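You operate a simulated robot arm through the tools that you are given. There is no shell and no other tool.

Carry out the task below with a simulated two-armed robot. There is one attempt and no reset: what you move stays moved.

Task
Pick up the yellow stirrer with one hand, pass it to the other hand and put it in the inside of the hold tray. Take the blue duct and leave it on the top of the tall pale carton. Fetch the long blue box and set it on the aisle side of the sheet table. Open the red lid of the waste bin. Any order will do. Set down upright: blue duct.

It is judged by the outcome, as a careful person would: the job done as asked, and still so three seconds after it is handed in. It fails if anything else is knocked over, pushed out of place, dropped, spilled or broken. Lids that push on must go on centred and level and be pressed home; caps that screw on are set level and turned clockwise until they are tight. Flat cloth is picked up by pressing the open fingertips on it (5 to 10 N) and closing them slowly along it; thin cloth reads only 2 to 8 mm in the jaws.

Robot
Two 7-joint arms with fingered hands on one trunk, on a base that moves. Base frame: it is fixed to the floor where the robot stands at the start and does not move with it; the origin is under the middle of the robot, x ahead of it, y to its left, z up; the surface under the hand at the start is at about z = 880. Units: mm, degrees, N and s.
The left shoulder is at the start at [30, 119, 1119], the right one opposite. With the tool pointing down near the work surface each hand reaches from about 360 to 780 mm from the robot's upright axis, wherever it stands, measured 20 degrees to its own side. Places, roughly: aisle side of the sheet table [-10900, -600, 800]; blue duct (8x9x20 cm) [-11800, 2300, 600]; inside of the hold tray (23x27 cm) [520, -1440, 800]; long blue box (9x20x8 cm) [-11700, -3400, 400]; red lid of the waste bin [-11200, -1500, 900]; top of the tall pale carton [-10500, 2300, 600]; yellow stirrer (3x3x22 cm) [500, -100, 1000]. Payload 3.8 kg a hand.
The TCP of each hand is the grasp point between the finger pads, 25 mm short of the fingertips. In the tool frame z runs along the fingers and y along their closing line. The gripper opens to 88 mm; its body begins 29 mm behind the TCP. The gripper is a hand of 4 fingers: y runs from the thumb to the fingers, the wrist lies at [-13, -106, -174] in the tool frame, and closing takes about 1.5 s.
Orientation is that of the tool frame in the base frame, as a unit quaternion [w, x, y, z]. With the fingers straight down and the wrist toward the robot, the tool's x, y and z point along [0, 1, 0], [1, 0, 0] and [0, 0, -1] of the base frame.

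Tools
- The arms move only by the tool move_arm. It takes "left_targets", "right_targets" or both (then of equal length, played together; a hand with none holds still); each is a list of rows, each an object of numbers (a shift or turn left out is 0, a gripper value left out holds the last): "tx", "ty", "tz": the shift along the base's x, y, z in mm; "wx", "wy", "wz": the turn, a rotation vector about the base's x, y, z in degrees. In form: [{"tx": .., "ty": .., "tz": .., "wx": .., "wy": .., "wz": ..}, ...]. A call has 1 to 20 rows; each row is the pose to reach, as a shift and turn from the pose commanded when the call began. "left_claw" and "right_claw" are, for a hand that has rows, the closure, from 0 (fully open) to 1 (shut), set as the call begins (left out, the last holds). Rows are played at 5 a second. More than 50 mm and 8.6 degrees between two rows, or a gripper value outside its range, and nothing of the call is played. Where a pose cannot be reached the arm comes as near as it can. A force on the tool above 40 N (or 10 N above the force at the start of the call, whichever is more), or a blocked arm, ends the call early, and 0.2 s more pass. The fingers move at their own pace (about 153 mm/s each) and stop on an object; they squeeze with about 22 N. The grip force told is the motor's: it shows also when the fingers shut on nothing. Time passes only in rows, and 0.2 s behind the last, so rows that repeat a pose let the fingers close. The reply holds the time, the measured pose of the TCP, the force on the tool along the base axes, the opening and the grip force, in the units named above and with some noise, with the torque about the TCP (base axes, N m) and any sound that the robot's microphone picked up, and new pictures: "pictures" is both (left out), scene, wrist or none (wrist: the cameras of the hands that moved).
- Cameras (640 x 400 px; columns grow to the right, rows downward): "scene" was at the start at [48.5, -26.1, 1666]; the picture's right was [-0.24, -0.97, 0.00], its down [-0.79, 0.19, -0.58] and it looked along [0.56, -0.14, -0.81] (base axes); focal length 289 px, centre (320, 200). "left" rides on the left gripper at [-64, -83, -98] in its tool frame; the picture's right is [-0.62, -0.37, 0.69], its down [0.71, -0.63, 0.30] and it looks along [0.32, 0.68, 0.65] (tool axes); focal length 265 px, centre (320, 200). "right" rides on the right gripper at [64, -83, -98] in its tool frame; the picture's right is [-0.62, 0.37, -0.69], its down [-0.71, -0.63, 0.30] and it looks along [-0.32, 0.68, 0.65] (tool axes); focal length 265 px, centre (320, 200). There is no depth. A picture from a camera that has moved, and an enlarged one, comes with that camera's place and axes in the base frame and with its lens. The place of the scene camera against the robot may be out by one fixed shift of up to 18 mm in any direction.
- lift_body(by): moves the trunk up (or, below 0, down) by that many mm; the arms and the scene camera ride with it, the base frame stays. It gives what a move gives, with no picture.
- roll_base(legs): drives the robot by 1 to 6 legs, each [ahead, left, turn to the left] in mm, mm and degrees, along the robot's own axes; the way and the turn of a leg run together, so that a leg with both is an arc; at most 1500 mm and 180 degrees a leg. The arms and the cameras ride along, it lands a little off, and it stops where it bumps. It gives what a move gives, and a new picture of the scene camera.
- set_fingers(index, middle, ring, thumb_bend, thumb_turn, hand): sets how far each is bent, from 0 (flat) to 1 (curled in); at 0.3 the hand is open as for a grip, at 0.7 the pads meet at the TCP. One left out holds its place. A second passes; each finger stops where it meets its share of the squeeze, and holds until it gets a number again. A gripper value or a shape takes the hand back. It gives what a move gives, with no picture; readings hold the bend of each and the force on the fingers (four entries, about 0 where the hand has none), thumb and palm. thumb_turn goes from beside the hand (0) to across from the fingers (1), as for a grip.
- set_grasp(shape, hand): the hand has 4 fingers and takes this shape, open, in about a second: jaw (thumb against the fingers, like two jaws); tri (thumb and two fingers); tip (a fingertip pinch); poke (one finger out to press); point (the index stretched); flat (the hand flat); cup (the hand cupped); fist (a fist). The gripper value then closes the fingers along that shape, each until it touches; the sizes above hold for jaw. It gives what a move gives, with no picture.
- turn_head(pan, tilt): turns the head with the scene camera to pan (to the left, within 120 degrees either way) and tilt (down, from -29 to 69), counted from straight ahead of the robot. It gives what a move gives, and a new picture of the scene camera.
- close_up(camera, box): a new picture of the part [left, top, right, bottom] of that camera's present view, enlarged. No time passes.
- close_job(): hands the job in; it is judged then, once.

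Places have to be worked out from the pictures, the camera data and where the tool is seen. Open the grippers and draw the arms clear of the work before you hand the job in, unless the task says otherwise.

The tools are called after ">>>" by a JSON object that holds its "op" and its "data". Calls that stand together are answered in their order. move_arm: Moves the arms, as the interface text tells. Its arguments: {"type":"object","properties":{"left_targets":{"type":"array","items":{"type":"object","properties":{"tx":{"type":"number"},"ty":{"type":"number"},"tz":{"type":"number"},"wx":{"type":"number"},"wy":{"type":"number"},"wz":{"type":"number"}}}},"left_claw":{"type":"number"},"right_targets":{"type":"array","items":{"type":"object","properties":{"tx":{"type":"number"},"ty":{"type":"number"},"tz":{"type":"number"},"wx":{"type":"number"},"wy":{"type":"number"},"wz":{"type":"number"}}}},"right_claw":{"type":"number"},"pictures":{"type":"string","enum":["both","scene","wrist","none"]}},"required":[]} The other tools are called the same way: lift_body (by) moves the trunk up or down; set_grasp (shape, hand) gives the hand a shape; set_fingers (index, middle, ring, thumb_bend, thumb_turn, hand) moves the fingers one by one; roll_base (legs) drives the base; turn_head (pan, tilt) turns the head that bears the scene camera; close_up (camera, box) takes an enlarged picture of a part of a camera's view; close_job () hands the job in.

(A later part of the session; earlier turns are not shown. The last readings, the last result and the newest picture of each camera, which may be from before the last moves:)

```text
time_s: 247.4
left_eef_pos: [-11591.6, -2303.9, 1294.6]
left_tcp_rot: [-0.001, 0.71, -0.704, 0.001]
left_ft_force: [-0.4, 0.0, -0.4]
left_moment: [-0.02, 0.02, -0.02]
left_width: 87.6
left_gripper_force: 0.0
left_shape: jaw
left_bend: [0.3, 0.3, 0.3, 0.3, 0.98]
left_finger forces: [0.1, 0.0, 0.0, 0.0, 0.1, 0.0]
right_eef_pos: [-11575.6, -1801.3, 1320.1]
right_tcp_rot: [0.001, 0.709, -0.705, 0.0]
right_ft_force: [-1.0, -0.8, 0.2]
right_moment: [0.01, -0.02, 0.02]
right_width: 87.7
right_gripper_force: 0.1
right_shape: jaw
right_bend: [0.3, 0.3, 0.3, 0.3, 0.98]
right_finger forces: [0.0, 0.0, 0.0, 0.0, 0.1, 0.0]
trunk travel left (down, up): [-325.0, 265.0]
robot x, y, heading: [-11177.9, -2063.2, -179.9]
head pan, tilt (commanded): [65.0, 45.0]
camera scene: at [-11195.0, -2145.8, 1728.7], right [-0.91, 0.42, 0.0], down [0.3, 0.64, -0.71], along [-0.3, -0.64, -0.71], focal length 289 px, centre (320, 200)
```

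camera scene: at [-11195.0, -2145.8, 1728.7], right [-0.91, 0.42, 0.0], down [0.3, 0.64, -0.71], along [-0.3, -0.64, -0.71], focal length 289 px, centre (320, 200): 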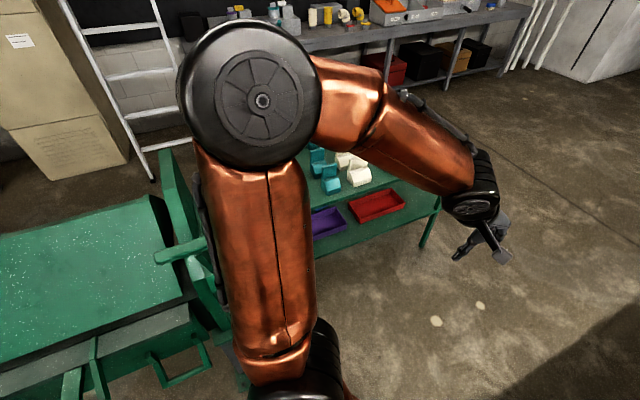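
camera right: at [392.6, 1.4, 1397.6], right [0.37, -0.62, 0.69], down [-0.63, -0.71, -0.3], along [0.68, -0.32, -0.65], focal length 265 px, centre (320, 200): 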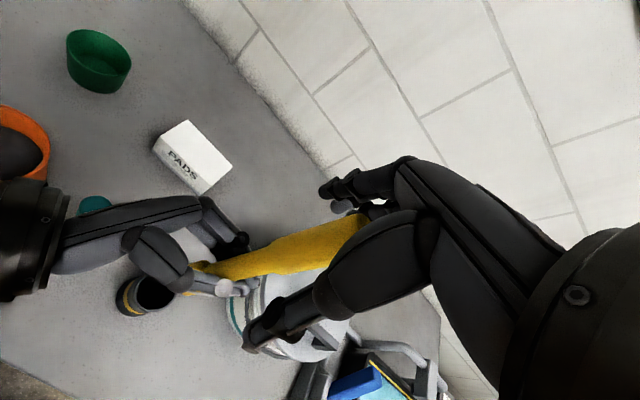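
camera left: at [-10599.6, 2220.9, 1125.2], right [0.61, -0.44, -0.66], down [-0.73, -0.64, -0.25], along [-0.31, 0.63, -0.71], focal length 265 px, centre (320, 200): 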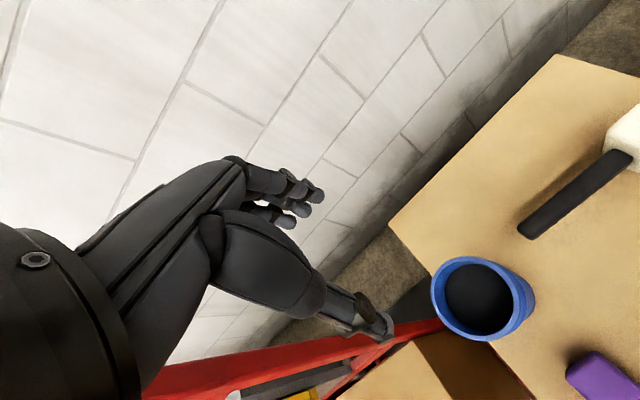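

The bin is right behind my right arm at about (-11150, -1560). I turn in place to face the table (+y), hands well above the items.

>>> {"op": "roll_base", "data": {"legs": [[0, 0, -90]]}}

>>> {"op": "turn_head", "data": {"pan": 0, "tilt": 52}}

```text
time_s: 251.7
left_eef_pos: [-11415.1, -1648.8, 1294.7]
left_tcp_rot: [0.0, 0.0, 1.0, -0.002]
left_ft_force: [-0.6, -0.6, -1.0]
left_moment: [0.02, 0.02, -0.01]
left_width: 87.7
left_gripper_force: 0.0
left_shape: jaw
left_bend: [0.3, 0.3, 0.3, 0.3, 0.98]
left_finger forces: [0.0, 0.0, 0.0, 0.1, 0.0, 0.0]
right_eef_pos: [-10912.3, -1667.5, 1319.9]
right_tcp_rot: [-0.001, 0.002, 1.0, 0.0]
right_ft_force: [-0.1, 0.2, -0.1]
right_moment: [0.01, -0.01, 0.01]
right_width: 87.4
right_gripper_force: 0.0
right_shape: jaw
right_bend: [0.3, 0.3, 0.3, 0.3, 0.98]
right_finger forces: [0.1, 0.1, 0.1, 0.0, 0.1, 0.0]
trunk travel left (down, up): [-325.0, 265.0]
robot x, y, heading: [-11175.4, -2060.9, 89.7]
head pan, tilt (commanded): [65.0, 45.0]
camera scene: at [-11254.2, -2057.2, 1728.7], right [0.43, 0.9, 0.0], down [0.64, -0.3, -0.71], along [-0.64, 0.3, -0.71], focal length 289 px, centre (320, 200)
```

scene: 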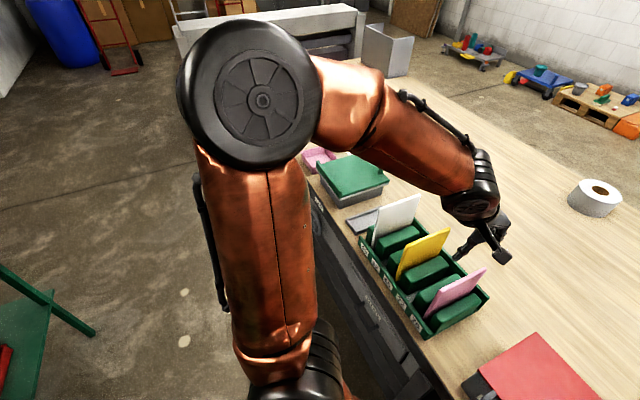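

```text
time_s: 253.1
left_eef_pos: [-11414.7, -1648.0, 1294.6]
left_tcp_rot: [-0.001, -0.001, 1.0, -0.002]
left_ft_force: [-0.7, 0.6, -0.2]
left_moment: [0.01, -0.03, 0.0]
left_width: 87.5
left_gripper_force: 0.1
left_shape: jaw
left_bend: [0.3, 0.3, 0.3, 0.3, 0.98]
left_finger forces: [0.1, 0.0, 0.0, 0.0, 0.0, 0.1]
right_eef_pos: [-10912.1, -1667.3, 1320.5]
right_tcp_rot: [0.0, 0.002, 1.0, 0.0]
right_ft_force: [0.2, 0.3, -0.1]
right_moment: [0.0, -0.02, 0.0]
right_width: 87.9
right_gripper_force: 0.1
right_shape: jaw
right_bend: [0.3, 0.3, 0.3, 0.3, 0.98]
right_finger forces: [0.0, 0.0, 0.0, 0.1, 0.0, 0.1]
trunk travel left (down, up): [-325.0, 265.0]
robot x, y, heading: [-11178.0, -2061.4, 89.7]
head pan, tilt (commanded): [0.0, 52.0]
camera scene: at [-11180.4, -2016.7, 1719.1], right [1.0, 0.0, 0.0], down [0.0, -0.79, -0.62], along [0.0, 0.62, -0.79], focal length 289 px, centre (320, 200)
```

scene: 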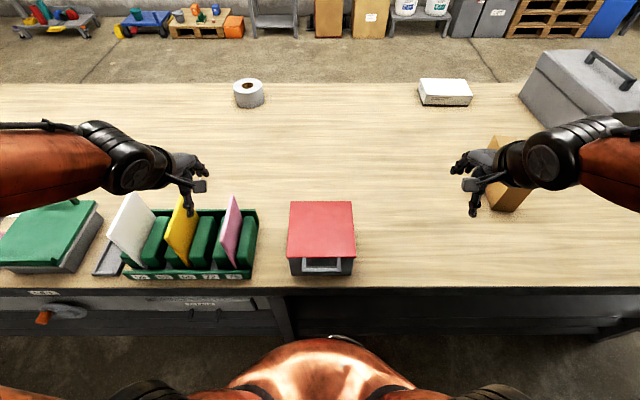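

The bin with the red lid is straight ahead. I zoom in on it.

>>> {"op": "close_up", "data": {"camera": "scene", "box": [260, 180, 390, 300]}}

```text
3.33 times, centred on (325, 240) of scene
camera zoom: at [-11180.4, -2016.7, 1719.1], right [1.0, 0.0, 0.0], down [0.0, -0.79, -0.62], along [0.0, 0.62, -0.79], focal length 965 px, centre (303, 67)
```

zoom: 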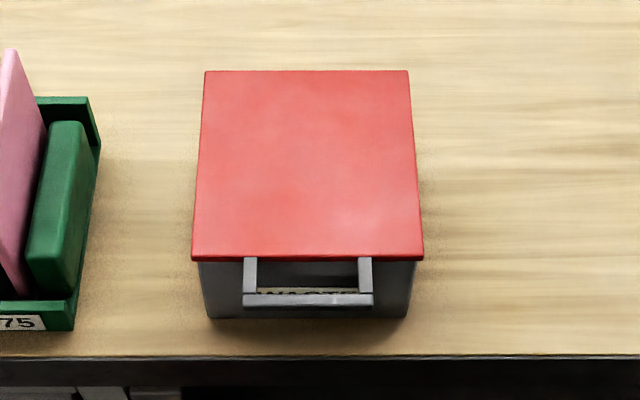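

The bin has a U-shaped handle at the front of its red lid, so the hinge is at the back (y ≈ -1380). I'll use the right hand. First I lower the trunk 50 mm and shift the base 150 mm left, 50 mm back for a better working distance.

>>> {"op": "roll_base", "data": {"legs": [[-40, 150, 0]]}}

>>> {"op": "lift_body", "data": {"by": -50}}

>>> {"op": "move_arm", "data": {"right_targets": [{"tx": -20, "ty": 0, "tz": -40}, {"tx": -40, "tz": -80}, {"tx": -60, "tz": -120}, {"tx": -80, "tz": -150}, {"tx": -95, "tz": -180}, {"tx": -95, "tz": -190}, {"tx": -95, "tz": -190}], "right_claw": 0}}

```text
time_s: 254.4
left_eef_pos: [-11565.2, -1688.4, 1294.9]
left_tcp_rot: [0.0, -0.001, 1.0, -0.002]
left_ft_force: [-1.0, -0.2, -0.7]
left_moment: [0.01, 0.0, -0.01]
left_width: 87.6
left_gripper_force: 0.1
left_shape: jaw
left_bend: [0.3, 0.3, 0.3, 0.3, 0.98]
left_finger forces: [0.0, 0.0, 0.0, 0.1, 0.0, 0.1]
right_eef_pos: [-11062.8, -1707.4, 1320.6]
right_tcp_rot: [0.0, 0.002, 1.0, 0.0]
right_ft_force: [-0.4, 0.0, 0.0]
right_moment: [0.01, 0.0, -0.01]
right_width: 87.7
right_gripper_force: 0.1
right_shape: jaw
right_bend: [0.3, 0.3, 0.3, 0.3, 0.98]
right_finger forces: [0.1, 0.1, 0.0, 0.0, 0.0, 0.0]
trunk travel left (down, up): [-325.0, 265.0]
robot x, y, heading: [-11328.6, -2102.3, 89.9]
head pan, tilt (commanded): [0.0, 52.0]
camera scene: at [-11329.7, -2056.5, 1719.1], right [1.0, 0.0, 0.0], down [0.0, -0.79, -0.62], along [0.0, 0.62, -0.79], focal length 289 px, centre (320, 200)
```

scene: 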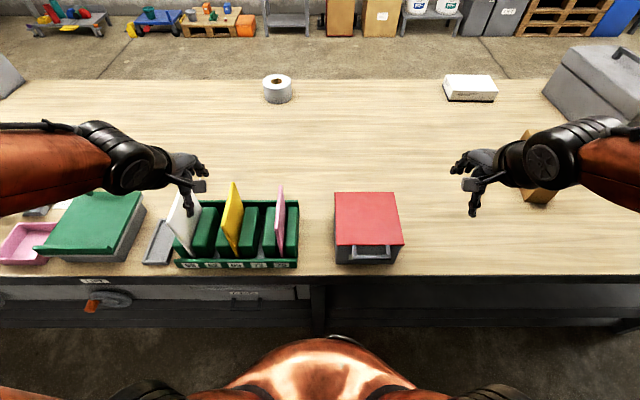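

```text
time_s: 255.4
left_eef_pos: [-11563.3, -1687.5, 1243.7]
left_tcp_rot: [0.0, 0.0, 1.0, -0.001]
left_ft_force: [-0.9, -0.2, 0.1]
left_moment: [0.02, -0.01, -0.02]
left_width: 87.7
left_gripper_force: 0.1
left_shape: jaw
left_bend: [0.3, 0.3, 0.3, 0.3, 0.98]
left_finger forces: [0.0, 0.1, 0.0, 0.0, 0.1, 0.0]
right_eef_pos: [-11061.4, -1706.9, 1269.9]
right_tcp_rot: [0.0, 0.001, 1.0, 0.0]
right_ft_force: [0.5, 0.7, 0.6]
right_moment: [-0.02, 0.02, 0.0]
right_width: 87.7
right_gripper_force: 0.1
right_shape: jaw
right_bend: [0.3, 0.3, 0.3, 0.3, 0.98]
right_finger forces: [0.1, 0.0, 0.1, 0.0, 0.0, 0.0]
trunk travel left (down, up): [-275.0, 315.0]
robot x, y, heading: [-11328.4, -2104.8, 89.7]
head pan, tilt (commanded): [0.0, 52.0]
```

```text
time_s: 257.0
left_eef_pos: [-11563.3, -1688.5, 1244.2]
left_tcp_rot: [-0.001, 0.0, 1.0, -0.001]
left_ft_force: [0.3, 0.1, 0.0]
left_moment: [0.01, -0.02, -0.04]
left_width: 87.6
left_gripper_force: 0.1
left_shape: jaw
left_bend: [0.3, 0.3, 0.3, 0.3, 0.98]
left_finger forces: [0.0, 0.0, 0.0, 0.0, 0.0, 0.0]
right_eef_pos: [-11156.3, -1707.1, 1080.3]
right_tcp_rot: [0.0, 0.002, 1.0, -0.001]
right_ft_force: [0.7, -0.4, -0.4]
right_moment: [0.02, 0.01, 0.02]
right_width: 87.6
right_gripper_force: 0.1
right_shape: jaw
right_bend: [0.3, 0.3, 0.3, 0.3, 0.98]
right_finger forces: [0.1, 0.0, 0.0, 0.0, 0.0, 0.1]
trunk travel left (down, up): [-275.0, 315.0]
robot x, y, heading: [-11325.3, -2106.6, 89.9]
head pan, tilt (commanded): [0.0, 52.0]
camera scene: at [-11329.8, -2056.4, 1669.1], right [1.0, 0.0, 0.0], down [0.0, -0.79, -0.62], along [0.0, 0.62, -0.79], focal length 289 px, centre (320, 200)
camera right: at [-11220.9, -1790.7, 1178.2], right [0.62, 0.37, 0.69], down [0.71, -0.63, -0.3], along [0.33, 0.68, -0.65], focal length 265 px, centre (320, 200)
```

scene: 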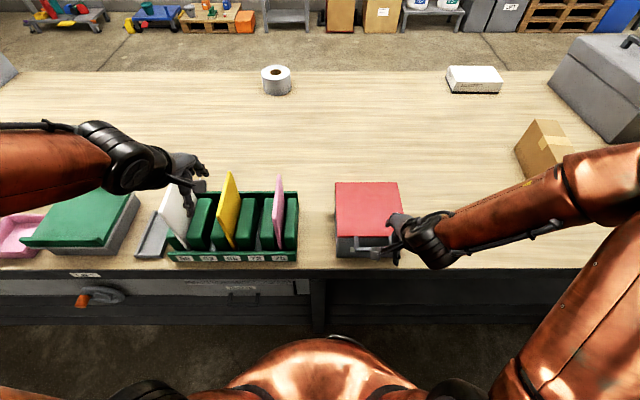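
right: 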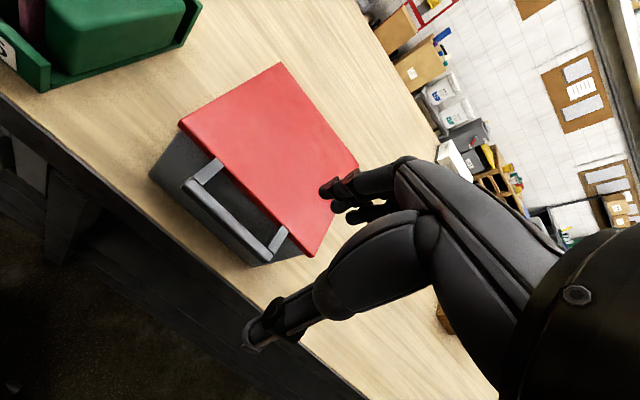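

I zoom into the wrist view for the handle geometry.

>>> {"op": "close_up", "data": {"camera": "right", "box": [130, 50, 370, 270]}}

```text
1.82 times, centred on (250, 160) of right
camera zoom: at [-11220.9, -1790.7, 1178.2], right [0.62, 0.37, 0.69], down [0.71, -0.63, -0.3], along [0.33, 0.68, -0.65], focal length 483 px, centre (447, 273)
```

zoom: 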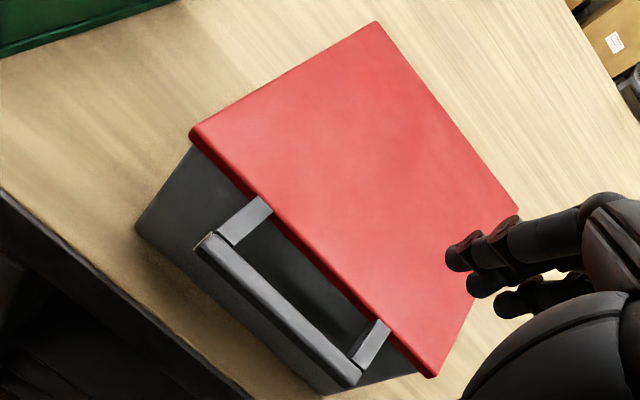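

The handle bar is coplanar with the lid: bar ≈ (-11170, -1650, 922), lid front edge y ≈ -1612, hinge ≈ y -1395. A straight-down pinch of the bar will work, rotating it about the hinge. I move the base 40 mm closer and bring the half-open hand above the bar.

>>> {"op": "roll_base", "data": {"legs": [[40, 0, 0]]}}

>>> {"op": "move_arm", "data": {"right_targets": [{"tx": -7, "ty": 5, "tz": -30}, {"tx": -14, "ty": 10, "tz": -60}, {"tx": -14, "ty": 12, "tz": -70}, {"tx": -14, "ty": 12, "tz": -70}, {"tx": -14, "ty": 12, "tz": -70}], "right_claw": 0.6}}

```text
time_s: 257.8
left_eef_pos: [-11564.6, -1646.8, 1244.7]
left_tcp_rot: [-0.001, 0.0, 1.0, -0.003]
left_ft_force: [0.6, 0.8, -0.6]
left_moment: [-0.03, -0.03, 0.03]
left_width: 87.7
left_gripper_force: 0.0
left_shape: jaw
left_bend: [0.3, 0.3, 0.3, 0.3, 0.98]
left_finger forces: [0.0, 0.0, 0.1, 0.0, 0.0, 0.1]
right_eef_pos: [-11156.5, -1666.8, 1080.5]
right_tcp_rot: [0.001, 0.002, 1.0, 0.0]
right_ft_force: [-0.5, 0.0, -0.3]
right_moment: [-0.01, 0.02, 0.01]
right_width: 87.8
right_gripper_force: 0.2
right_shape: jaw
right_bend: [0.3, 0.3, 0.3, 0.3, 0.98]
right_finger forces: [0.0, 0.0, 0.0, 0.0, 0.0, 0.0]
trunk travel left (down, up): [-275.0, 315.0]
robot x, y, heading: [-11327.3, -2060.2, 89.9]
head pan, tilt (commanded): [0.0, 52.0]
camera scene: at [-11329.6, -2014.7, 1669.1], right [1.0, 0.0, 0.0], down [0.0, -0.79, -0.61], along [0.0, 0.61, -0.79], focal length 289 px, centre (320, 200)
```

scene: 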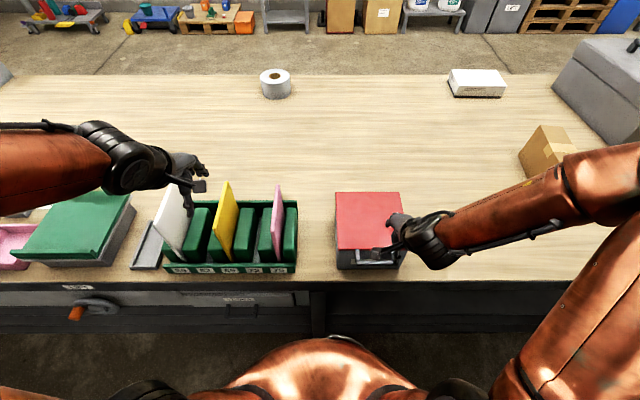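

```text
time_s: 259.0
left_eef_pos: [-11564.5, -1647.3, 1244.4]
left_tcp_rot: [-0.001, 0.001, 1.0, -0.002]
left_ft_force: [0.4, -0.6, -0.2]
left_moment: [0.01, -0.01, -0.01]
left_width: 87.6
left_gripper_force: 0.0
left_shape: jaw
left_bend: [0.3, 0.3, 0.3, 0.3, 0.98]
left_finger forces: [0.0, 0.0, 0.1, 0.0, 0.0, 0.1]
right_eef_pos: [-11169.4, -1655.2, 1010.8]
right_tcp_rot: [0.0, 0.002, 1.0, 0.0]
right_ft_force: [0.5, 0.2, -0.5]
right_moment: [0.02, -0.03, -0.02]
right_width: 35.7
right_gripper_force: 0.0
right_shape: jaw
right_bend: [0.74, 0.49, 0.46, 0.72, 1.0]
right_finger forces: [0.2, 0.0, 0.0, 0.0, 0.1, 0.0]
trunk travel left (down, up): [-275.0, 315.0]
robot x, y, heading: [-11327.0, -2061.0, 89.9]
head pan, tilt (commanded): [0.0, 52.0]
camera scene: at [-11329.5, -2015.8, 1669.1], right [1.0, 0.0, 0.0], down [0.0, -0.79, -0.62], along [0.0, 0.62, -0.79], focal length 289 px, centre (320, 200)
camera right: at [-11235.3, -1737.9, 1108.2], right [0.62, 0.37, 0.69], down [0.71, -0.63, -0.3], along [0.33, 0.68, -0.65], focal length 265 px, centre (320, 200)
```

scene: 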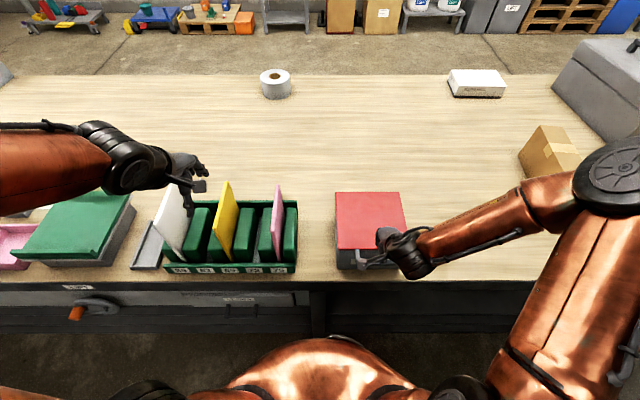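
right: 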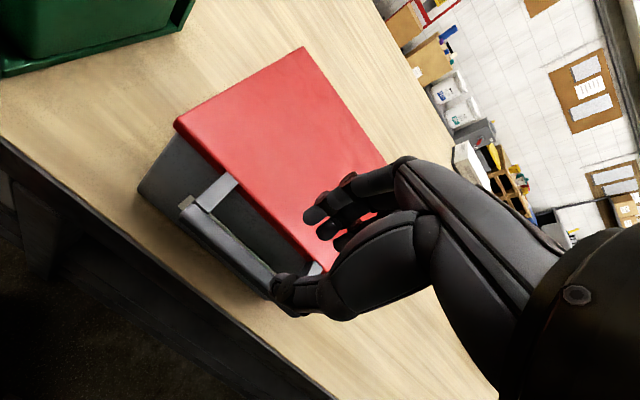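

Partial closing bends the fingers unevenly, so I set the fingers individually to an even half-open shape (bend 0.5).

>>> {"op": "set_fingers", "data": {"hand": "right", "index": 0.5, "middle": 0.5, "ring": 0.5, "thumb_bend": 0.48, "thumb_turn": 1.0}}

>>> {"op": "move_arm", "data": {"right_targets": [{"tz": -10, "ty": -2}, {"tz": -20, "ty": -2}, {"tz": -30, "ty": -2}, {"tz": -35, "ty": -2}]}}

```text
time_s: 260.0
left_eef_pos: [-11564.0, -1648.6, 1244.4]
left_tcp_rot: [0.0, 0.0, 1.0, -0.002]
left_ft_force: [-0.3, 0.0, -0.3]
left_moment: [0.03, 0.0, 0.01]
left_width: 87.8
left_gripper_force: 0.1
left_shape: jaw
left_bend: [0.3, 0.3, 0.3, 0.3, 0.98]
left_finger forces: [0.0, 0.0, 0.0, 0.0, 0.0, 0.0]
right_eef_pos: [-11170.4, -1655.3, 1010.4]
right_tcp_rot: [0.0, 0.001, 1.0, 0.0]
right_ft_force: [-0.5, 0.4, -0.3]
right_moment: [-0.01, 0.01, -0.04]
right_width: 43.2
right_gripper_force: 0.0
right_shape: fingers
right_bend: [0.5, 0.5, 0.5, 0.48, 1.0]
right_finger forces: [0.0, 0.0, 0.0, 0.1, 0.0, 0.0]
trunk travel left (down, up): [-275.0, 315.0]
robot x, y, heading: [-11325.8, -2061.3, 89.8]
head pan, tilt (commanded): [0.0, 52.0]
```

```text
time_s: 261.0
left_eef_pos: [-11563.6, -1647.7, 1245.1]
left_tcp_rot: [0.0, 0.0, 1.0, -0.002]
left_ft_force: [0.3, -0.5, -0.4]
left_moment: [-0.05, 0.01, -0.05]
left_width: 87.7
left_gripper_force: 0.1
left_shape: jaw
left_bend: [0.3, 0.3, 0.3, 0.3, 0.98]
left_finger forces: [0.0, 0.0, 0.0, 0.0, 0.0, 0.1]
right_eef_pos: [-11167.9, -1656.9, 975.4]
right_tcp_rot: [0.0, 0.002, 1.0, 0.0]
right_ft_force: [-0.3, -0.6, -0.4]
right_moment: [0.0, 0.01, 0.01]
right_width: 43.1
right_gripper_force: 0.1
right_shape: fingers
right_bend: [0.5, 0.5, 0.5, 0.48, 1.0]
right_finger forces: [0.0, 0.0, 0.0, 0.0, 0.0, 0.0]
trunk travel left (down, up): [-275.0, 315.0]
robot x, y, heading: [-11327.4, -2063.6, 89.5]
head pan, tilt (commanded): [0.0, 52.0]
camera scene: at [-11329.3, -2015.9, 1669.1], right [1.0, 0.0, 0.0], down [0.0, -0.79, -0.62], along [0.0, 0.62, -0.79], focal length 289 px, centre (320, 200)
camera right: at [-11234.0, -1740.0, 1073.7], right [0.62, 0.37, 0.69], down [0.71, -0.63, -0.3], along [0.33, 0.68, -0.65], focal length 265 px, centre (320, 200)
```

scene: 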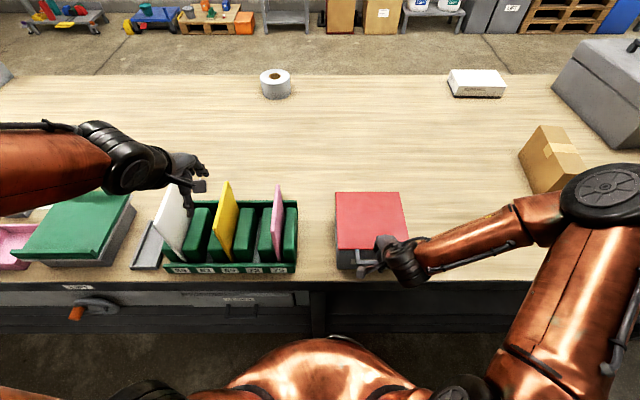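
right: 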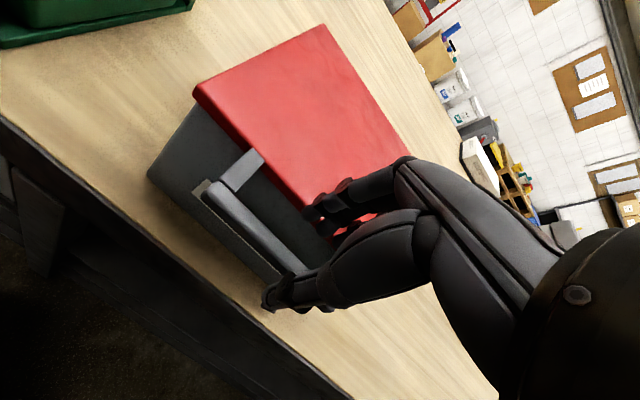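

I zoom to judge the finger alignment with the gap between bar and lid.

>>> {"op": "close_up", "data": {"camera": "right", "box": [180, 120, 400, 320]}}

```text
2.00 times, centred on (290, 220) of right
camera zoom: at [-11234.0, -1740.0, 1073.7], right [0.62, 0.37, 0.69], down [0.71, -0.63, -0.3], along [0.33, 0.68, -0.65], focal length 531 px, centre (380, 160)
```

zoom: 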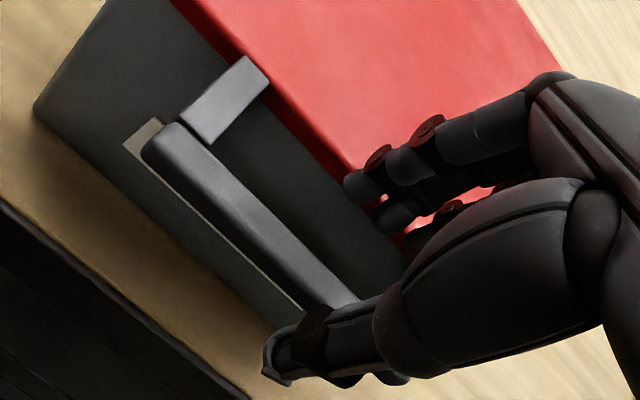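

Fingertips are at y ≈ -1631, above the gap (bar inner face ≈ -1641, lid front ≈ -1611). I lower them into the gap with a 2 mm forward correction.

>>> {"op": "move_arm", "data": {"right_targets": [{"tz": -8, "ty": 2}, {"tz": -16, "ty": 2}, {"tz": -24, "ty": 2}, {"tz": -32, "ty": 2}, {"tz": -40, "ty": 2}, {"tz": -40, "ty": 2}]}}

```text
time_s: 261.9
left_eef_pos: [-11564.2, -1649.9, 1246.1]
left_tcp_rot: [0.0, -0.001, 1.0, -0.001]
left_ft_force: [0.1, 0.6, -0.5]
left_moment: [0.0, -0.01, 0.0]
left_width: 87.7
left_gripper_force: 0.1
left_shape: jaw
left_bend: [0.3, 0.3, 0.3, 0.3, 0.98]
left_finger forces: [0.1, 0.0, 0.1, 0.1, 0.0, 0.0]
right_eef_pos: [-11170.2, -1653.3, 960.5]
right_tcp_rot: [0.002, -0.001, 1.0, 0.012]
right_ft_force: [2.8, -10.7, 30.6]
right_moment: [0.84, -0.4, -0.22]
right_width: 42.2
right_gripper_force: 16.8
right_shape: fingers
right_bend: [0.51, 0.53, 0.52, 0.48, 1.0]
right_finger forces: [0.9, 29.3, 3.6, 0.0, 0.0, 0.0]
trunk travel left (down, up): [-275.0, 315.0]
robot x, y, heading: [-11326.1, -2062.5, 89.6]
head pan, tilt (commanded): [0.0, 52.0]
stopped in row 4 (right hand): the force on the tool passed its limit at 46 N (the readings are from after the stop); the commanded pose is now the measured one
camera scene: at [-11329.5, -2019.5, 1669.5], right [1.0, 0.0, 0.0], down [0.0, -0.79, -0.62], along [0.0, 0.62, -0.79], focal length 289 px, centre (320, 200)
camera right: at [-11235.4, -1738.3, 1055.4], right [0.62, 0.35, 0.7], down [0.72, -0.62, -0.32], along [0.32, 0.7, -0.64], focal length 265 px, centre (320, 200)
```

scene: 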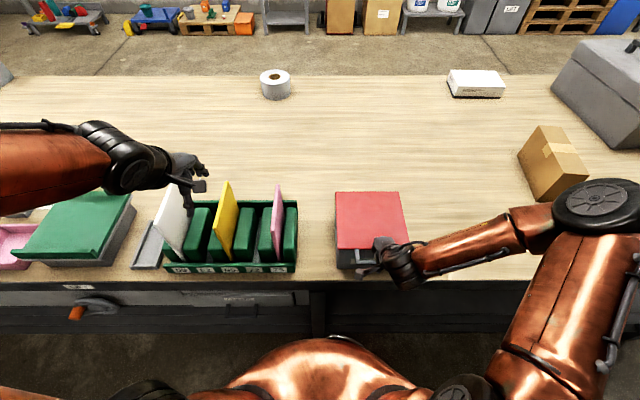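
right: 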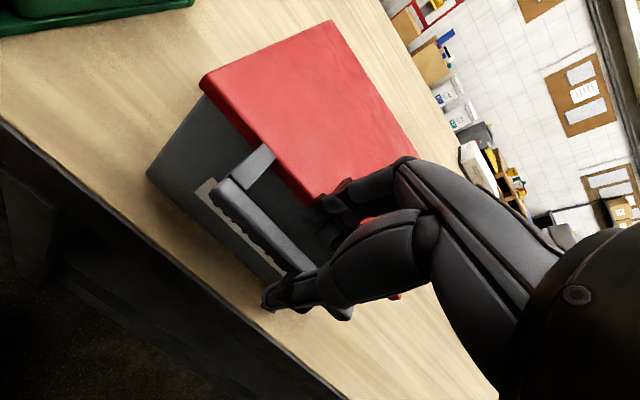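

A finger landed on the lid's front edge (z ≈ 935). I raise 15 mm at once and look.

>>> {"op": "move_arm", "data": {"right_targets": [{"tz": 8}, {"tz": 15, "ty": -6}, {"tz": 15, "ty": -10}, {"tz": 15, "ty": -10}]}}

>>> {"op": "close_up", "data": {"camera": "right", "box": [180, 120, 400, 320]}}

```text
time_s: 262.9
left_eef_pos: [-11564.0, -1647.7, 1244.5]
left_tcp_rot: [0.0, 0.0, 1.0, -0.002]
left_ft_force: [-0.1, -0.4, -1.1]
left_moment: [0.04, -0.02, 0.02]
left_width: 87.3
left_gripper_force: 0.0
left_shape: jaw
left_bend: [0.3, 0.3, 0.3, 0.3, 0.98]
left_finger forces: [0.0, 0.1, 0.0, 0.0, 0.0, 0.1]
right_eef_pos: [-11170.5, -1662.6, 971.9]
right_tcp_rot: [0.0, 0.0, 1.0, 0.007]
right_ft_force: [-0.1, 0.5, 0.0]
right_moment: [0.0, 0.0, 0.01]
right_width: 43.1
right_gripper_force: 0.2
right_shape: fingers
right_bend: [0.5, 0.5, 0.5, 0.48, 1.0]
right_finger forces: [0.0, 0.0, 0.0, 0.0, 0.0, 0.1]
trunk travel left (down, up): [-275.0, 315.0]
robot x, y, heading: [-11327.4, -2062.8, 89.7]
head pan, tilt (commanded): [0.0, 52.0]
camera scene: at [-11329.5, -2015.7, 1669.1], right [1.0, 0.0, 0.0], down [0.0, -0.79, -0.62], along [0.0, 0.62, -0.79], focal length 289 px, centre (320, 200)
camera right: at [-11235.2, -1747.2, 1067.5], right [0.62, 0.36, 0.7], down [0.72, -0.63, -0.31], along [0.33, 0.69, -0.64], focal length 265 px, centre (320, 200)
```

scene: 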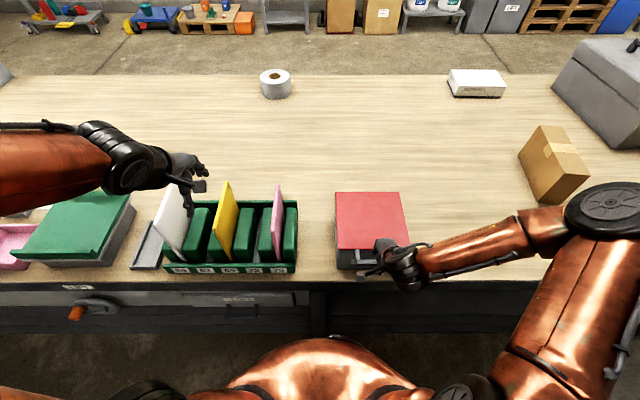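
right: 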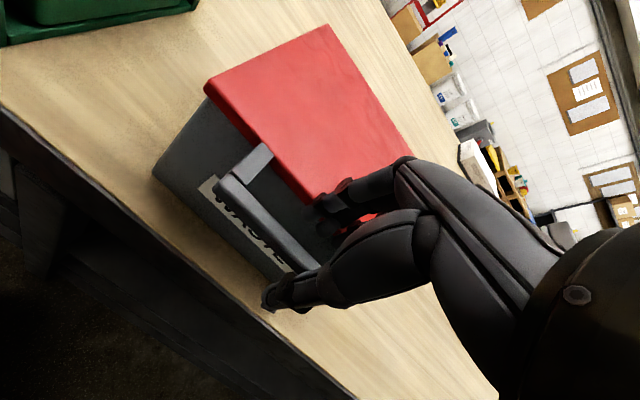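

```text
2.00 times, centred on (290, 220) of right
camera zoom: at [-11235.2, -1747.2, 1067.5], right [0.62, 0.36, 0.7], down [0.72, -0.63, -0.31], along [0.33, 0.69, -0.64], focal length 531 px, centre (380, 160)
```

zoom: 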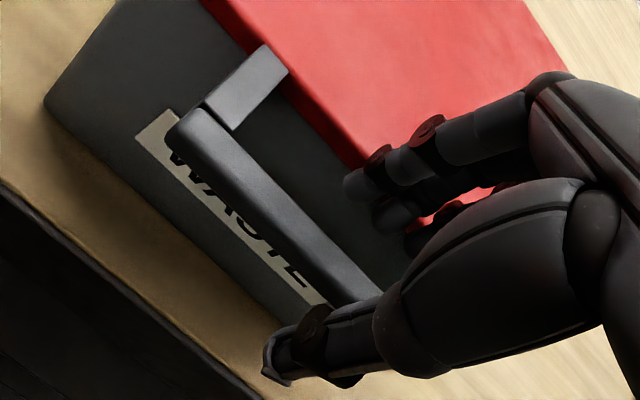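

The gap is too tight for three fingers from above. Better: pinch the bar from the front with fingers horizontal (fingers above, thumb below), and rotate the hand with the lid. I raise the hand, open it, back the base 110 mm and raise the trunk 100 mm.

>>> {"op": "move_arm", "data": {"right_targets": [{"tz": 30, "ty": -5}, {"tz": 60, "ty": -5}, {"tz": 90, "ty": -5}, {"tz": 110, "ty": -5}], "right_claw": 0, "pictures": "none"}}

>>> {"op": "roll_base", "data": {"legs": [[-110, 0, 0]]}}

>>> {"op": "lift_body", "data": {"by": 100}}

```text
time_s: 263.9
left_eef_pos: [-11563.7, -1648.3, 1244.2]
left_tcp_rot: [0.0, 0.0, 1.0, -0.001]
left_ft_force: [0.6, 0.7, 0.0]
left_moment: [0.0, 0.03, 0.04]
left_width: 87.7
left_gripper_force: 0.0
left_shape: jaw
left_bend: [0.3, 0.3, 0.3, 0.3, 0.98]
left_finger forces: [0.1, 0.1, 0.0, 0.0, 0.0, 0.1]
right_eef_pos: [-11171.0, -1667.9, 1082.4]
right_tcp_rot: [0.001, -0.001, 1.0, 0.008]
right_ft_force: [1.1, -0.2, 1.0]
right_moment: [-0.04, 0.0, -0.01]
right_width: 87.8
right_gripper_force: 0.0
right_shape: jaw
right_bend: [0.3, 0.3, 0.3, 0.3, 0.98]
right_finger forces: [0.0, 0.0, 0.0, 0.1, 0.0, 0.0]
trunk travel left (down, up): [-275.0, 315.0]
robot x, y, heading: [-11328.6, -2061.3, 90.2]
head pan, tilt (commanded): [0.0, 52.0]
```

```text
time_s: 265.1
left_eef_pos: [-11564.9, -1757.7, 1244.8]
left_tcp_rot: [0.0, 0.0, 1.0, -0.001]
left_ft_force: [-0.6, -0.6, -0.5]
left_moment: [0.03, 0.0, 0.0]
left_width: 87.7
left_gripper_force: 0.1
left_shape: jaw
left_bend: [0.3, 0.3, 0.3, 0.3, 0.98]
left_finger forces: [0.0, 0.0, 0.0, 0.0, 0.1, 0.0]
right_eef_pos: [-11171.0, -1777.0, 1080.9]
right_tcp_rot: [0.001, -0.001, 1.0, 0.007]
right_ft_force: [0.7, -0.1, -0.1]
right_moment: [0.02, 0.0, 0.01]
right_width: 87.8
right_gripper_force: 0.1
right_shape: jaw
right_bend: [0.3, 0.3, 0.3, 0.3, 0.98]
right_finger forces: [0.0, 0.1, 0.1, 0.1, 0.0, 0.0]
trunk travel left (down, up): [-275.0, 315.0]
robot x, y, heading: [-11327.9, -2171.8, 90.0]
head pan, tilt (commanded): [0.0, 52.0]
camera scene: at [-11329.8, -2126.3, 1669.2], right [1.0, 0.0, 0.0], down [0.0, -0.79, -0.62], along [0.0, 0.62, -0.79], focal length 289 px, centre (320, 200)
```

scene: 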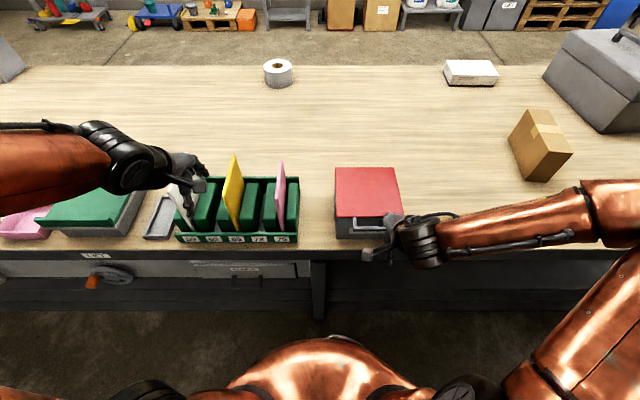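

```text
time_s: 266.4
left_eef_pos: [-11565.2, -1757.3, 1344.5]
left_tcp_rot: [0.0, -0.001, 1.0, -0.003]
left_ft_force: [-0.8, -0.6, -0.1]
left_moment: [-0.02, -0.05, 0.04]
left_width: 87.6
left_gripper_force: 0.0
left_shape: jaw
left_bend: [0.3, 0.3, 0.3, 0.3, 0.98]
left_finger forces: [0.0, 0.0, 0.1, 0.1, 0.1, 0.0]
right_eef_pos: [-11171.5, -1776.6, 1181.2]
right_tcp_rot: [0.001, -0.001, 1.0, 0.006]
right_ft_force: [0.5, 0.0, 0.1]
right_moment: [-0.01, -0.01, 0.01]
right_width: 87.4
right_gripper_force: 0.1
right_shape: jaw
right_bend: [0.3, 0.3, 0.3, 0.3, 0.98]
right_finger forces: [0.1, 0.0, 0.0, 0.0, 0.1, 0.0]
trunk travel left (down, up): [-375.0, 215.0]
robot x, y, heading: [-11329.8, -2168.1, 90.0]
head pan, tilt (commanded): [0.0, 52.0]
```

Now I rotate the right hand about x by +90° (fingers toward the table, thumb below), staging at about y -1700, z 1060.

>>> {"op": "move_arm", "data": {"right_targets": [{"wx": 8, "ty": 8, "tz": -8}, {"wx": 16, "ty": 16, "tz": -16}, {"wx": 24, "ty": 24, "tz": -26}, {"wx": 32, "ty": 32, "tz": -36}, {"wx": 40, "ty": 40, "tz": -48}, {"wx": 48, "ty": 48, "tz": -60}, {"wx": 56, "ty": 56, "tz": -72}, {"wx": 64, "ty": 62, "tz": -84}, {"wx": 72, "ty": 68, "tz": -96}, {"wx": 80, "ty": 74, "tz": -108}, {"wx": 86, "ty": 77, "tz": -118}, {"wx": 90, "ty": 77, "tz": -121}, {"wx": 90, "ty": 77, "tz": -121}], "right_claw": 0}}

```text
time_s: 269.2
left_eef_pos: [-11565.0, -1756.6, 1343.9]
left_tcp_rot: [0.0, -0.001, 1.0, -0.003]
left_ft_force: [-0.7, 0.3, 0.2]
left_moment: [0.0, -0.01, 0.05]
left_width: 87.8
left_gripper_force: 0.1
left_shape: jaw
left_bend: [0.3, 0.3, 0.3, 0.3, 0.98]
left_finger forces: [0.1, 0.0, 0.1, 0.0, 0.0, 0.0]
right_eef_pos: [-11168.0, -1700.2, 1060.3]
right_tcp_rot: [0.002, 0.0, 0.702, 0.712]
right_ft_force: [-0.2, 0.7, 0.7]
right_moment: [0.03, -0.01, -0.02]
right_width: 87.8
right_gripper_force: 0.0
right_shape: jaw
right_bend: [0.3, 0.3, 0.3, 0.3, 0.98]
right_finger forces: [0.0, 0.0, 0.0, 0.0, 0.1, 0.0]
right hand out of reach, approached as far as the arm can: row 2, 3, 4, 5, 6, 7, 8, 9
trunk travel left (down, up): [-375.0, 215.0]
robot x, y, heading: [-11325.7, -2171.4, 89.7]
head pan, tilt (commanded): [0.0, 52.0]
camera scene: at [-11329.6, -2124.6, 1769.1], right [1.0, 0.0, 0.0], down [0.0, -0.79, -0.62], along [0.0, 0.62, -0.79], focal length 289 px, centre (320, 200)
camera right: at [-11233.3, -1797.4, 974.6], right [0.62, -0.7, 0.36], down [0.72, 0.31, -0.62], along [0.32, 0.64, 0.69], focal length 265 px, centre (320, 200)
```

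scene: 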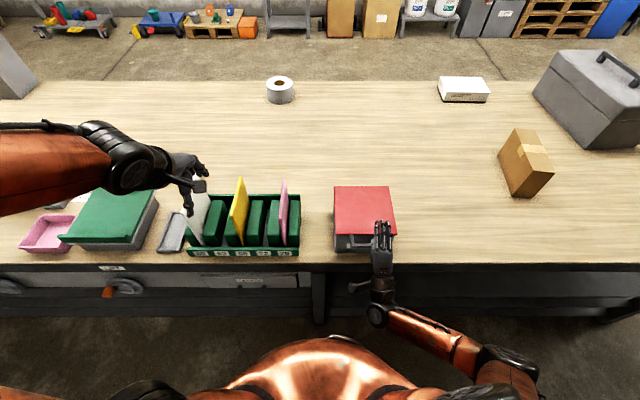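
right: 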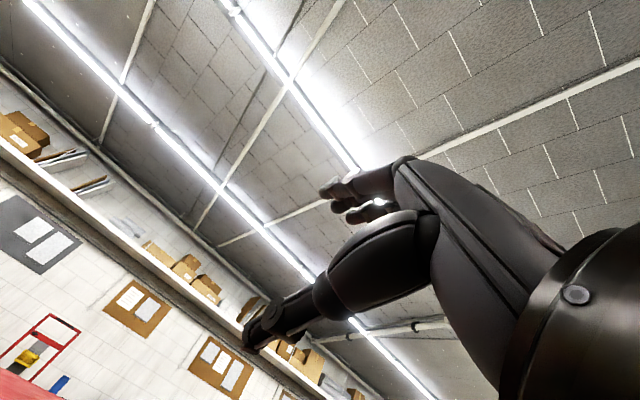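

The horizontal pose is reached. I lower the hand to bar height (z ≈ 920) while staying 20 mm in front of the bar.

>>> {"op": "move_arm", "data": {"right_targets": [{"tz": -30}, {"tz": -60}, {"tz": -90}, {"tz": -115}, {"tz": -135}, {"tz": -140}, {"tz": -140}], "right_claw": 0, "pictures": "scene"}}

>>> {"op": "close_up", "data": {"camera": "scene", "box": [310, 170, 440, 300]}}

```text
time_s: 270.8
left_eef_pos: [-11564.5, -1757.1, 1344.8]
left_tcp_rot: [0.0, -0.001, 1.0, -0.002]
left_ft_force: [0.1, -0.4, -0.4]
left_moment: [-0.02, 0.01, 0.0]
left_width: 88.1
left_gripper_force: 0.1
left_shape: jaw
left_bend: [0.3, 0.3, 0.3, 0.3, 0.98]
left_finger forces: [0.0, 0.0, 0.1, 0.0, 0.0, 0.0]
right_eef_pos: [-11169.0, -1698.4, 972.6]
right_tcp_rot: [0.002, 0.0, 0.702, 0.712]
right_ft_force: [0.2, -0.6, 0.3]
right_moment: [0.04, 0.01, -0.03]
right_width: 88.2
right_gripper_force: 0.2
right_shape: jaw
right_bend: [0.3, 0.3, 0.3, 0.3, 0.98]
right_finger forces: [0.1, 0.0, 0.1, 0.0, 0.0, 0.1]
right hand out of reach, approached as far as the arm can: row 3, 4, 5, 6, 7
trunk travel left (down, up): [-375.0, 215.0]
robot x, y, heading: [-11328.9, -2172.3, 89.9]
head pan, tilt (commanded): [0.0, 52.0]
camera scene: at [-11329.6, -2125.4, 1769.1], right [1.0, 0.0, 0.0], down [0.0, -0.79, -0.62], along [0.0, 0.62, -0.79], focal length 289 px, centre (320, 200)
```

scene: 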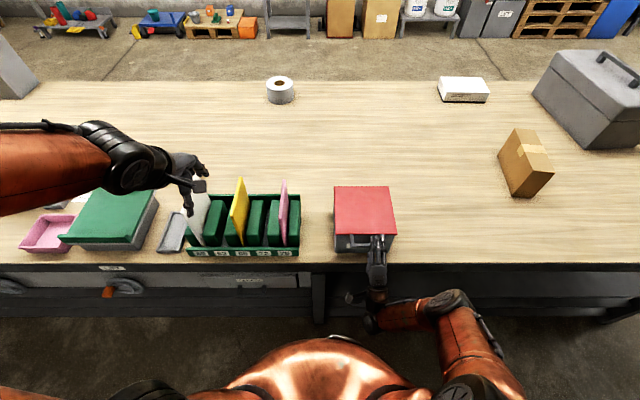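

```text
3.08 times, centred on (375, 235) of scene
camera zoom: at [-11329.6, -2125.4, 1769.1], right [1.0, 0.0, 0.0], down [0.0, -0.79, -0.62], along [0.0, 0.62, -0.79], focal length 891 px, centre (151, 92)
```

zoom: 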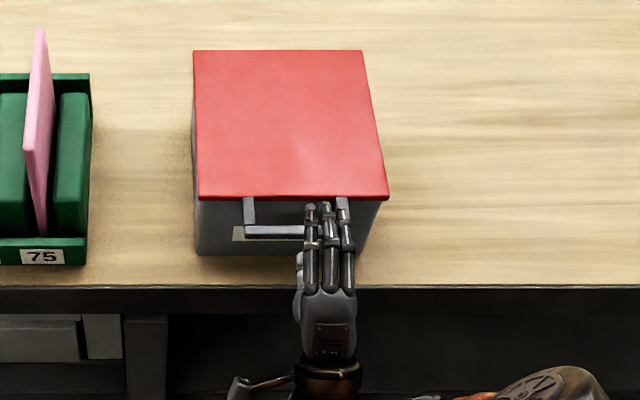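

The arm bottoms out at z 972 here, so I lower the trunk 52 mm instead. The bar's centre is about 20 mm left of the fingers, so I also shift left.

>>> {"op": "move_arm", "data": {"right_targets": [{"tx": -10}, {"tx": -19}, {"tx": -19}], "pictures": "none"}}

>>> {"op": "lift_body", "data": {"by": -52}}

>>> {"op": "close_up", "data": {"camera": "scene", "box": [310, 170, 440, 300]}}

```text
time_s: 271.6
left_eef_pos: [-11565.3, -1756.4, 1345.5]
left_tcp_rot: [0.0, -0.001, 1.0, -0.002]
left_ft_force: [0.2, 0.5, 0.4]
left_moment: [0.02, 0.01, -0.01]
left_width: 87.9
left_gripper_force: 0.1
left_shape: jaw
left_bend: [0.3, 0.3, 0.3, 0.3, 0.98]
left_finger forces: [0.0, 0.0, 0.0, 0.1, 0.0, 0.1]
right_eef_pos: [-11184.6, -1697.6, 979.4]
right_tcp_rot: [0.002, 0.001, 0.702, 0.712]
right_ft_force: [-0.8, 0.4, -0.3]
right_moment: [-0.01, -0.04, -0.01]
right_width: 87.9
right_gripper_force: 0.0
right_shape: jaw
right_bend: [0.3, 0.3, 0.3, 0.3, 0.98]
right_finger forces: [0.0, 0.0, 0.1, 0.0, 0.0, 0.0]
right hand out of reach, approached as far as the arm can: row 2, 3
trunk travel left (down, up): [-375.0, 215.0]
robot x, y, heading: [-11328.2, -2173.3, 89.9]
head pan, tilt (commanded): [0.0, 52.0]
```

```text
time_s: 272.5
left_eef_pos: [-11565.9, -1757.4, 1293.2]
left_tcp_rot: [-0.001, 0.0, 1.0, -0.002]
left_ft_force: [-0.1, 0.3, 0.2]
left_moment: [-0.02, -0.01, 0.01]
left_width: 87.9
left_gripper_force: 0.0
left_shape: jaw
left_bend: [0.3, 0.3, 0.3, 0.3, 0.98]
left_finger forces: [0.0, 0.0, 0.1, 0.0, 0.0, 0.1]
right_eef_pos: [-11184.6, -1699.1, 927.3]
right_tcp_rot: [0.002, 0.0, 0.703, 0.711]
right_ft_force: [-0.4, 0.0, -0.6]
right_moment: [0.01, 0.01, 0.03]
right_width: 87.9
right_gripper_force: 0.1
right_shape: jaw
right_bend: [0.3, 0.3, 0.3, 0.3, 0.98]
right_finger forces: [0.0, 0.0, 0.0, 0.0, 0.0, 0.1]
trunk travel left (down, up): [-323.0, 267.0]
robot x, y, heading: [-11326.3, -2170.1, 90.0]
head pan, tilt (commanded): [0.0, 52.0]
```

```text
3.08 times, centred on (375, 235) of scene
camera zoom: at [-11329.9, -2125.3, 1717.2], right [1.0, 0.0, 0.0], down [0.0, -0.79, -0.62], along [0.0, 0.62, -0.79], focal length 891 px, centre (151, 92)
```

zoom: 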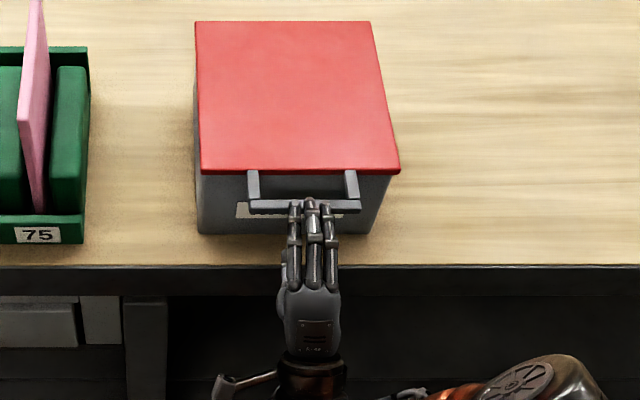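

Well aligned: the fingers centre on the bar (upper fingers above it, thumb below). I advance 50 mm forward so the bar lies between thumb and fingers.

>>> {"op": "move_arm", "data": {"right_targets": [{"ty": 10}, {"ty": 20}, {"ty": 30}, {"ty": 40}, {"ty": 48}, {"ty": 48}], "right_claw": 0, "pictures": "scene"}}

>>> {"op": "close_up", "data": {"camera": "scene", "box": [310, 170, 440, 300]}}

```text
time_s: 273.9
left_eef_pos: [-11565.2, -1757.2, 1293.2]
left_tcp_rot: [0.001, -0.001, 1.0, -0.001]
left_ft_force: [0.0, 0.6, -0.2]
left_moment: [0.02, 0.02, 0.0]
left_width: 87.5
left_gripper_force: 0.1
left_shape: jaw
left_bend: [0.3, 0.3, 0.3, 0.3, 0.98]
left_finger forces: [0.0, 0.0, 0.0, 0.0, 0.0, 0.0]
right_eef_pos: [-11182.7, -1649.2, 933.8]
right_tcp_rot: [0.0, -0.001, 0.703, 0.712]
right_ft_force: [-0.1, 0.0, 0.3]
right_moment: [-0.01, -0.01, -0.03]
right_width: 87.9
right_gripper_force: 0.0
right_shape: jaw
right_bend: [0.3, 0.3, 0.3, 0.3, 0.98]
right_finger forces: [0.1, 0.0, 0.0, 0.0, 0.0, 0.1]
right hand out of reach, approached as far as the arm can: row 5, 6
trunk travel left (down, up): [-323.0, 267.0]
robot x, y, heading: [-11330.8, -2168.8, 89.9]
head pan, tilt (commanded): [0.0, 52.0]
camera scene: at [-11330.0, -2125.2, 1717.1], right [1.0, 0.0, 0.0], down [0.0, -0.79, -0.62], along [0.0, 0.62, -0.79], focal length 289 px, centre (320, 200)
```

scene: 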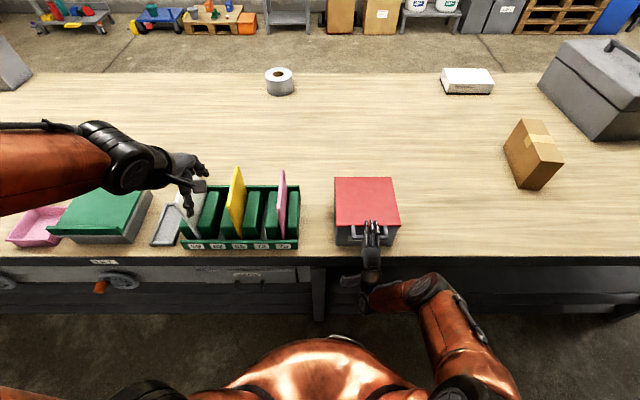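

```text
3.08 times, centred on (375, 235) of scene
camera zoom: at [-11330.0, -2125.2, 1717.1], right [1.0, 0.0, 0.0], down [0.0, -0.79, -0.62], along [0.0, 0.62, -0.79], focal length 891 px, centre (151, 92)
```

zoom: 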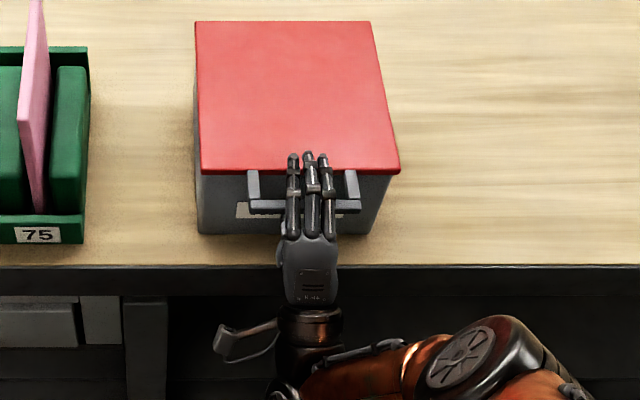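

I lower the trunk 12 mm so the TCP is right at bar height, then close the hand on the bar.

>>> {"op": "lift_body", "data": {"by": -12}}

>>> {"op": "move_arm", "data": {"right_targets": [{}, {}, {}, {}, {}, {}, {}, {}, {}], "right_claw": 1, "pictures": "scene"}}

>>> {"op": "close_up", "data": {"camera": "scene", "box": [310, 170, 440, 300]}}

```text
time_s: 274.5
left_eef_pos: [-11564.9, -1756.6, 1280.1]
left_tcp_rot: [0.0, -0.001, 1.0, -0.002]
left_ft_force: [-0.4, -0.5, -0.2]
left_moment: [0.0, -0.02, -0.02]
left_width: 87.6
left_gripper_force: 0.1
left_shape: jaw
left_bend: [0.3, 0.3, 0.3, 0.3, 0.98]
left_finger forces: [0.0, 0.1, 0.1, 0.0, 0.1, 0.0]
right_eef_pos: [-11182.1, -1649.4, 921.5]
right_tcp_rot: [0.002, 0.0, 0.702, 0.712]
right_ft_force: [-0.8, 0.2, -0.3]
right_moment: [0.03, 0.02, 0.0]
right_width: 87.7
right_gripper_force: 0.0
right_shape: jaw
right_bend: [0.3, 0.3, 0.3, 0.3, 0.98]
right_finger forces: [0.1, 0.0, 0.0, 0.0, 0.1, 0.0]
trunk travel left (down, up): [-311.0, 279.0]
robot x, y, heading: [-11328.1, -2169.8, 89.9]
head pan, tilt (commanded): [0.0, 52.0]
```

```text
time_s: 276.5
left_eef_pos: [-11566.1, -1757.6, 1279.6]
left_tcp_rot: [0.0, -0.001, 1.0, -0.001]
left_ft_force: [-0.7, -0.2, -0.7]
left_moment: [0.0, -0.01, -0.02]
left_width: 87.5
left_gripper_force: 0.1
left_shape: jaw
left_bend: [0.3, 0.3, 0.3, 0.3, 0.98]
left_finger forces: [0.0, 0.1, 0.1, 0.1, 0.1, 0.1]
right_eef_pos: [-11181.7, -1648.7, 922.0]
right_tcp_rot: [0.001, 0.0, 0.702, 0.713]
right_ft_force: [1.0, 5.0, 11.0]
right_moment: [-0.14, -0.1, 0.04]
right_width: 0.1
right_gripper_force: 22.0
right_shape: jaw
right_bend: [0.74, 0.71, 0.62, 0.4, 1.0]
right_finger forces: [2.7, 6.5, 4.0, 0.0, 1.6, 0.1]
trunk travel left (down, up): [-311.0, 279.0]
robot x, y, heading: [-11323.9, -2171.5, 89.9]
head pan, tilt (commanded): [0.0, 52.0]
camera scene: at [-11330.2, -2125.4, 1705.2], right [1.0, 0.0, 0.0], down [0.0, -0.79, -0.62], along [0.0, 0.62, -0.79], focal length 289 px, centre (320, 200)
```

scene: 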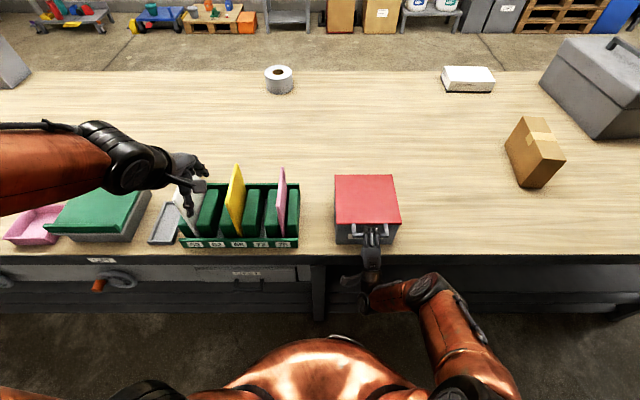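

```text
3.08 times, centred on (375, 235) of scene
camera zoom: at [-11330.2, -2125.4, 1705.2], right [1.0, 0.0, 0.0], down [0.0, -0.79, -0.62], along [0.0, 0.62, -0.79], focal length 891 px, centre (151, 92)
```

zoom: 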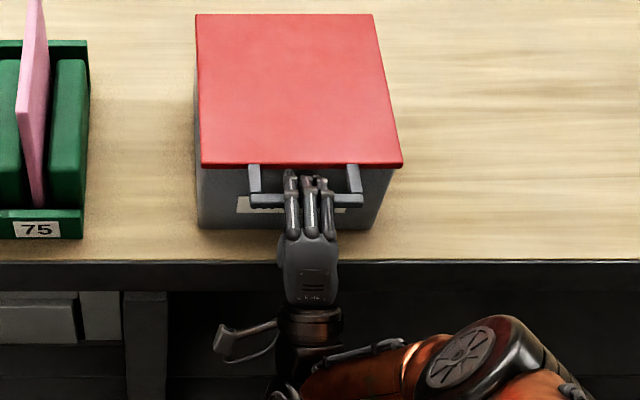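

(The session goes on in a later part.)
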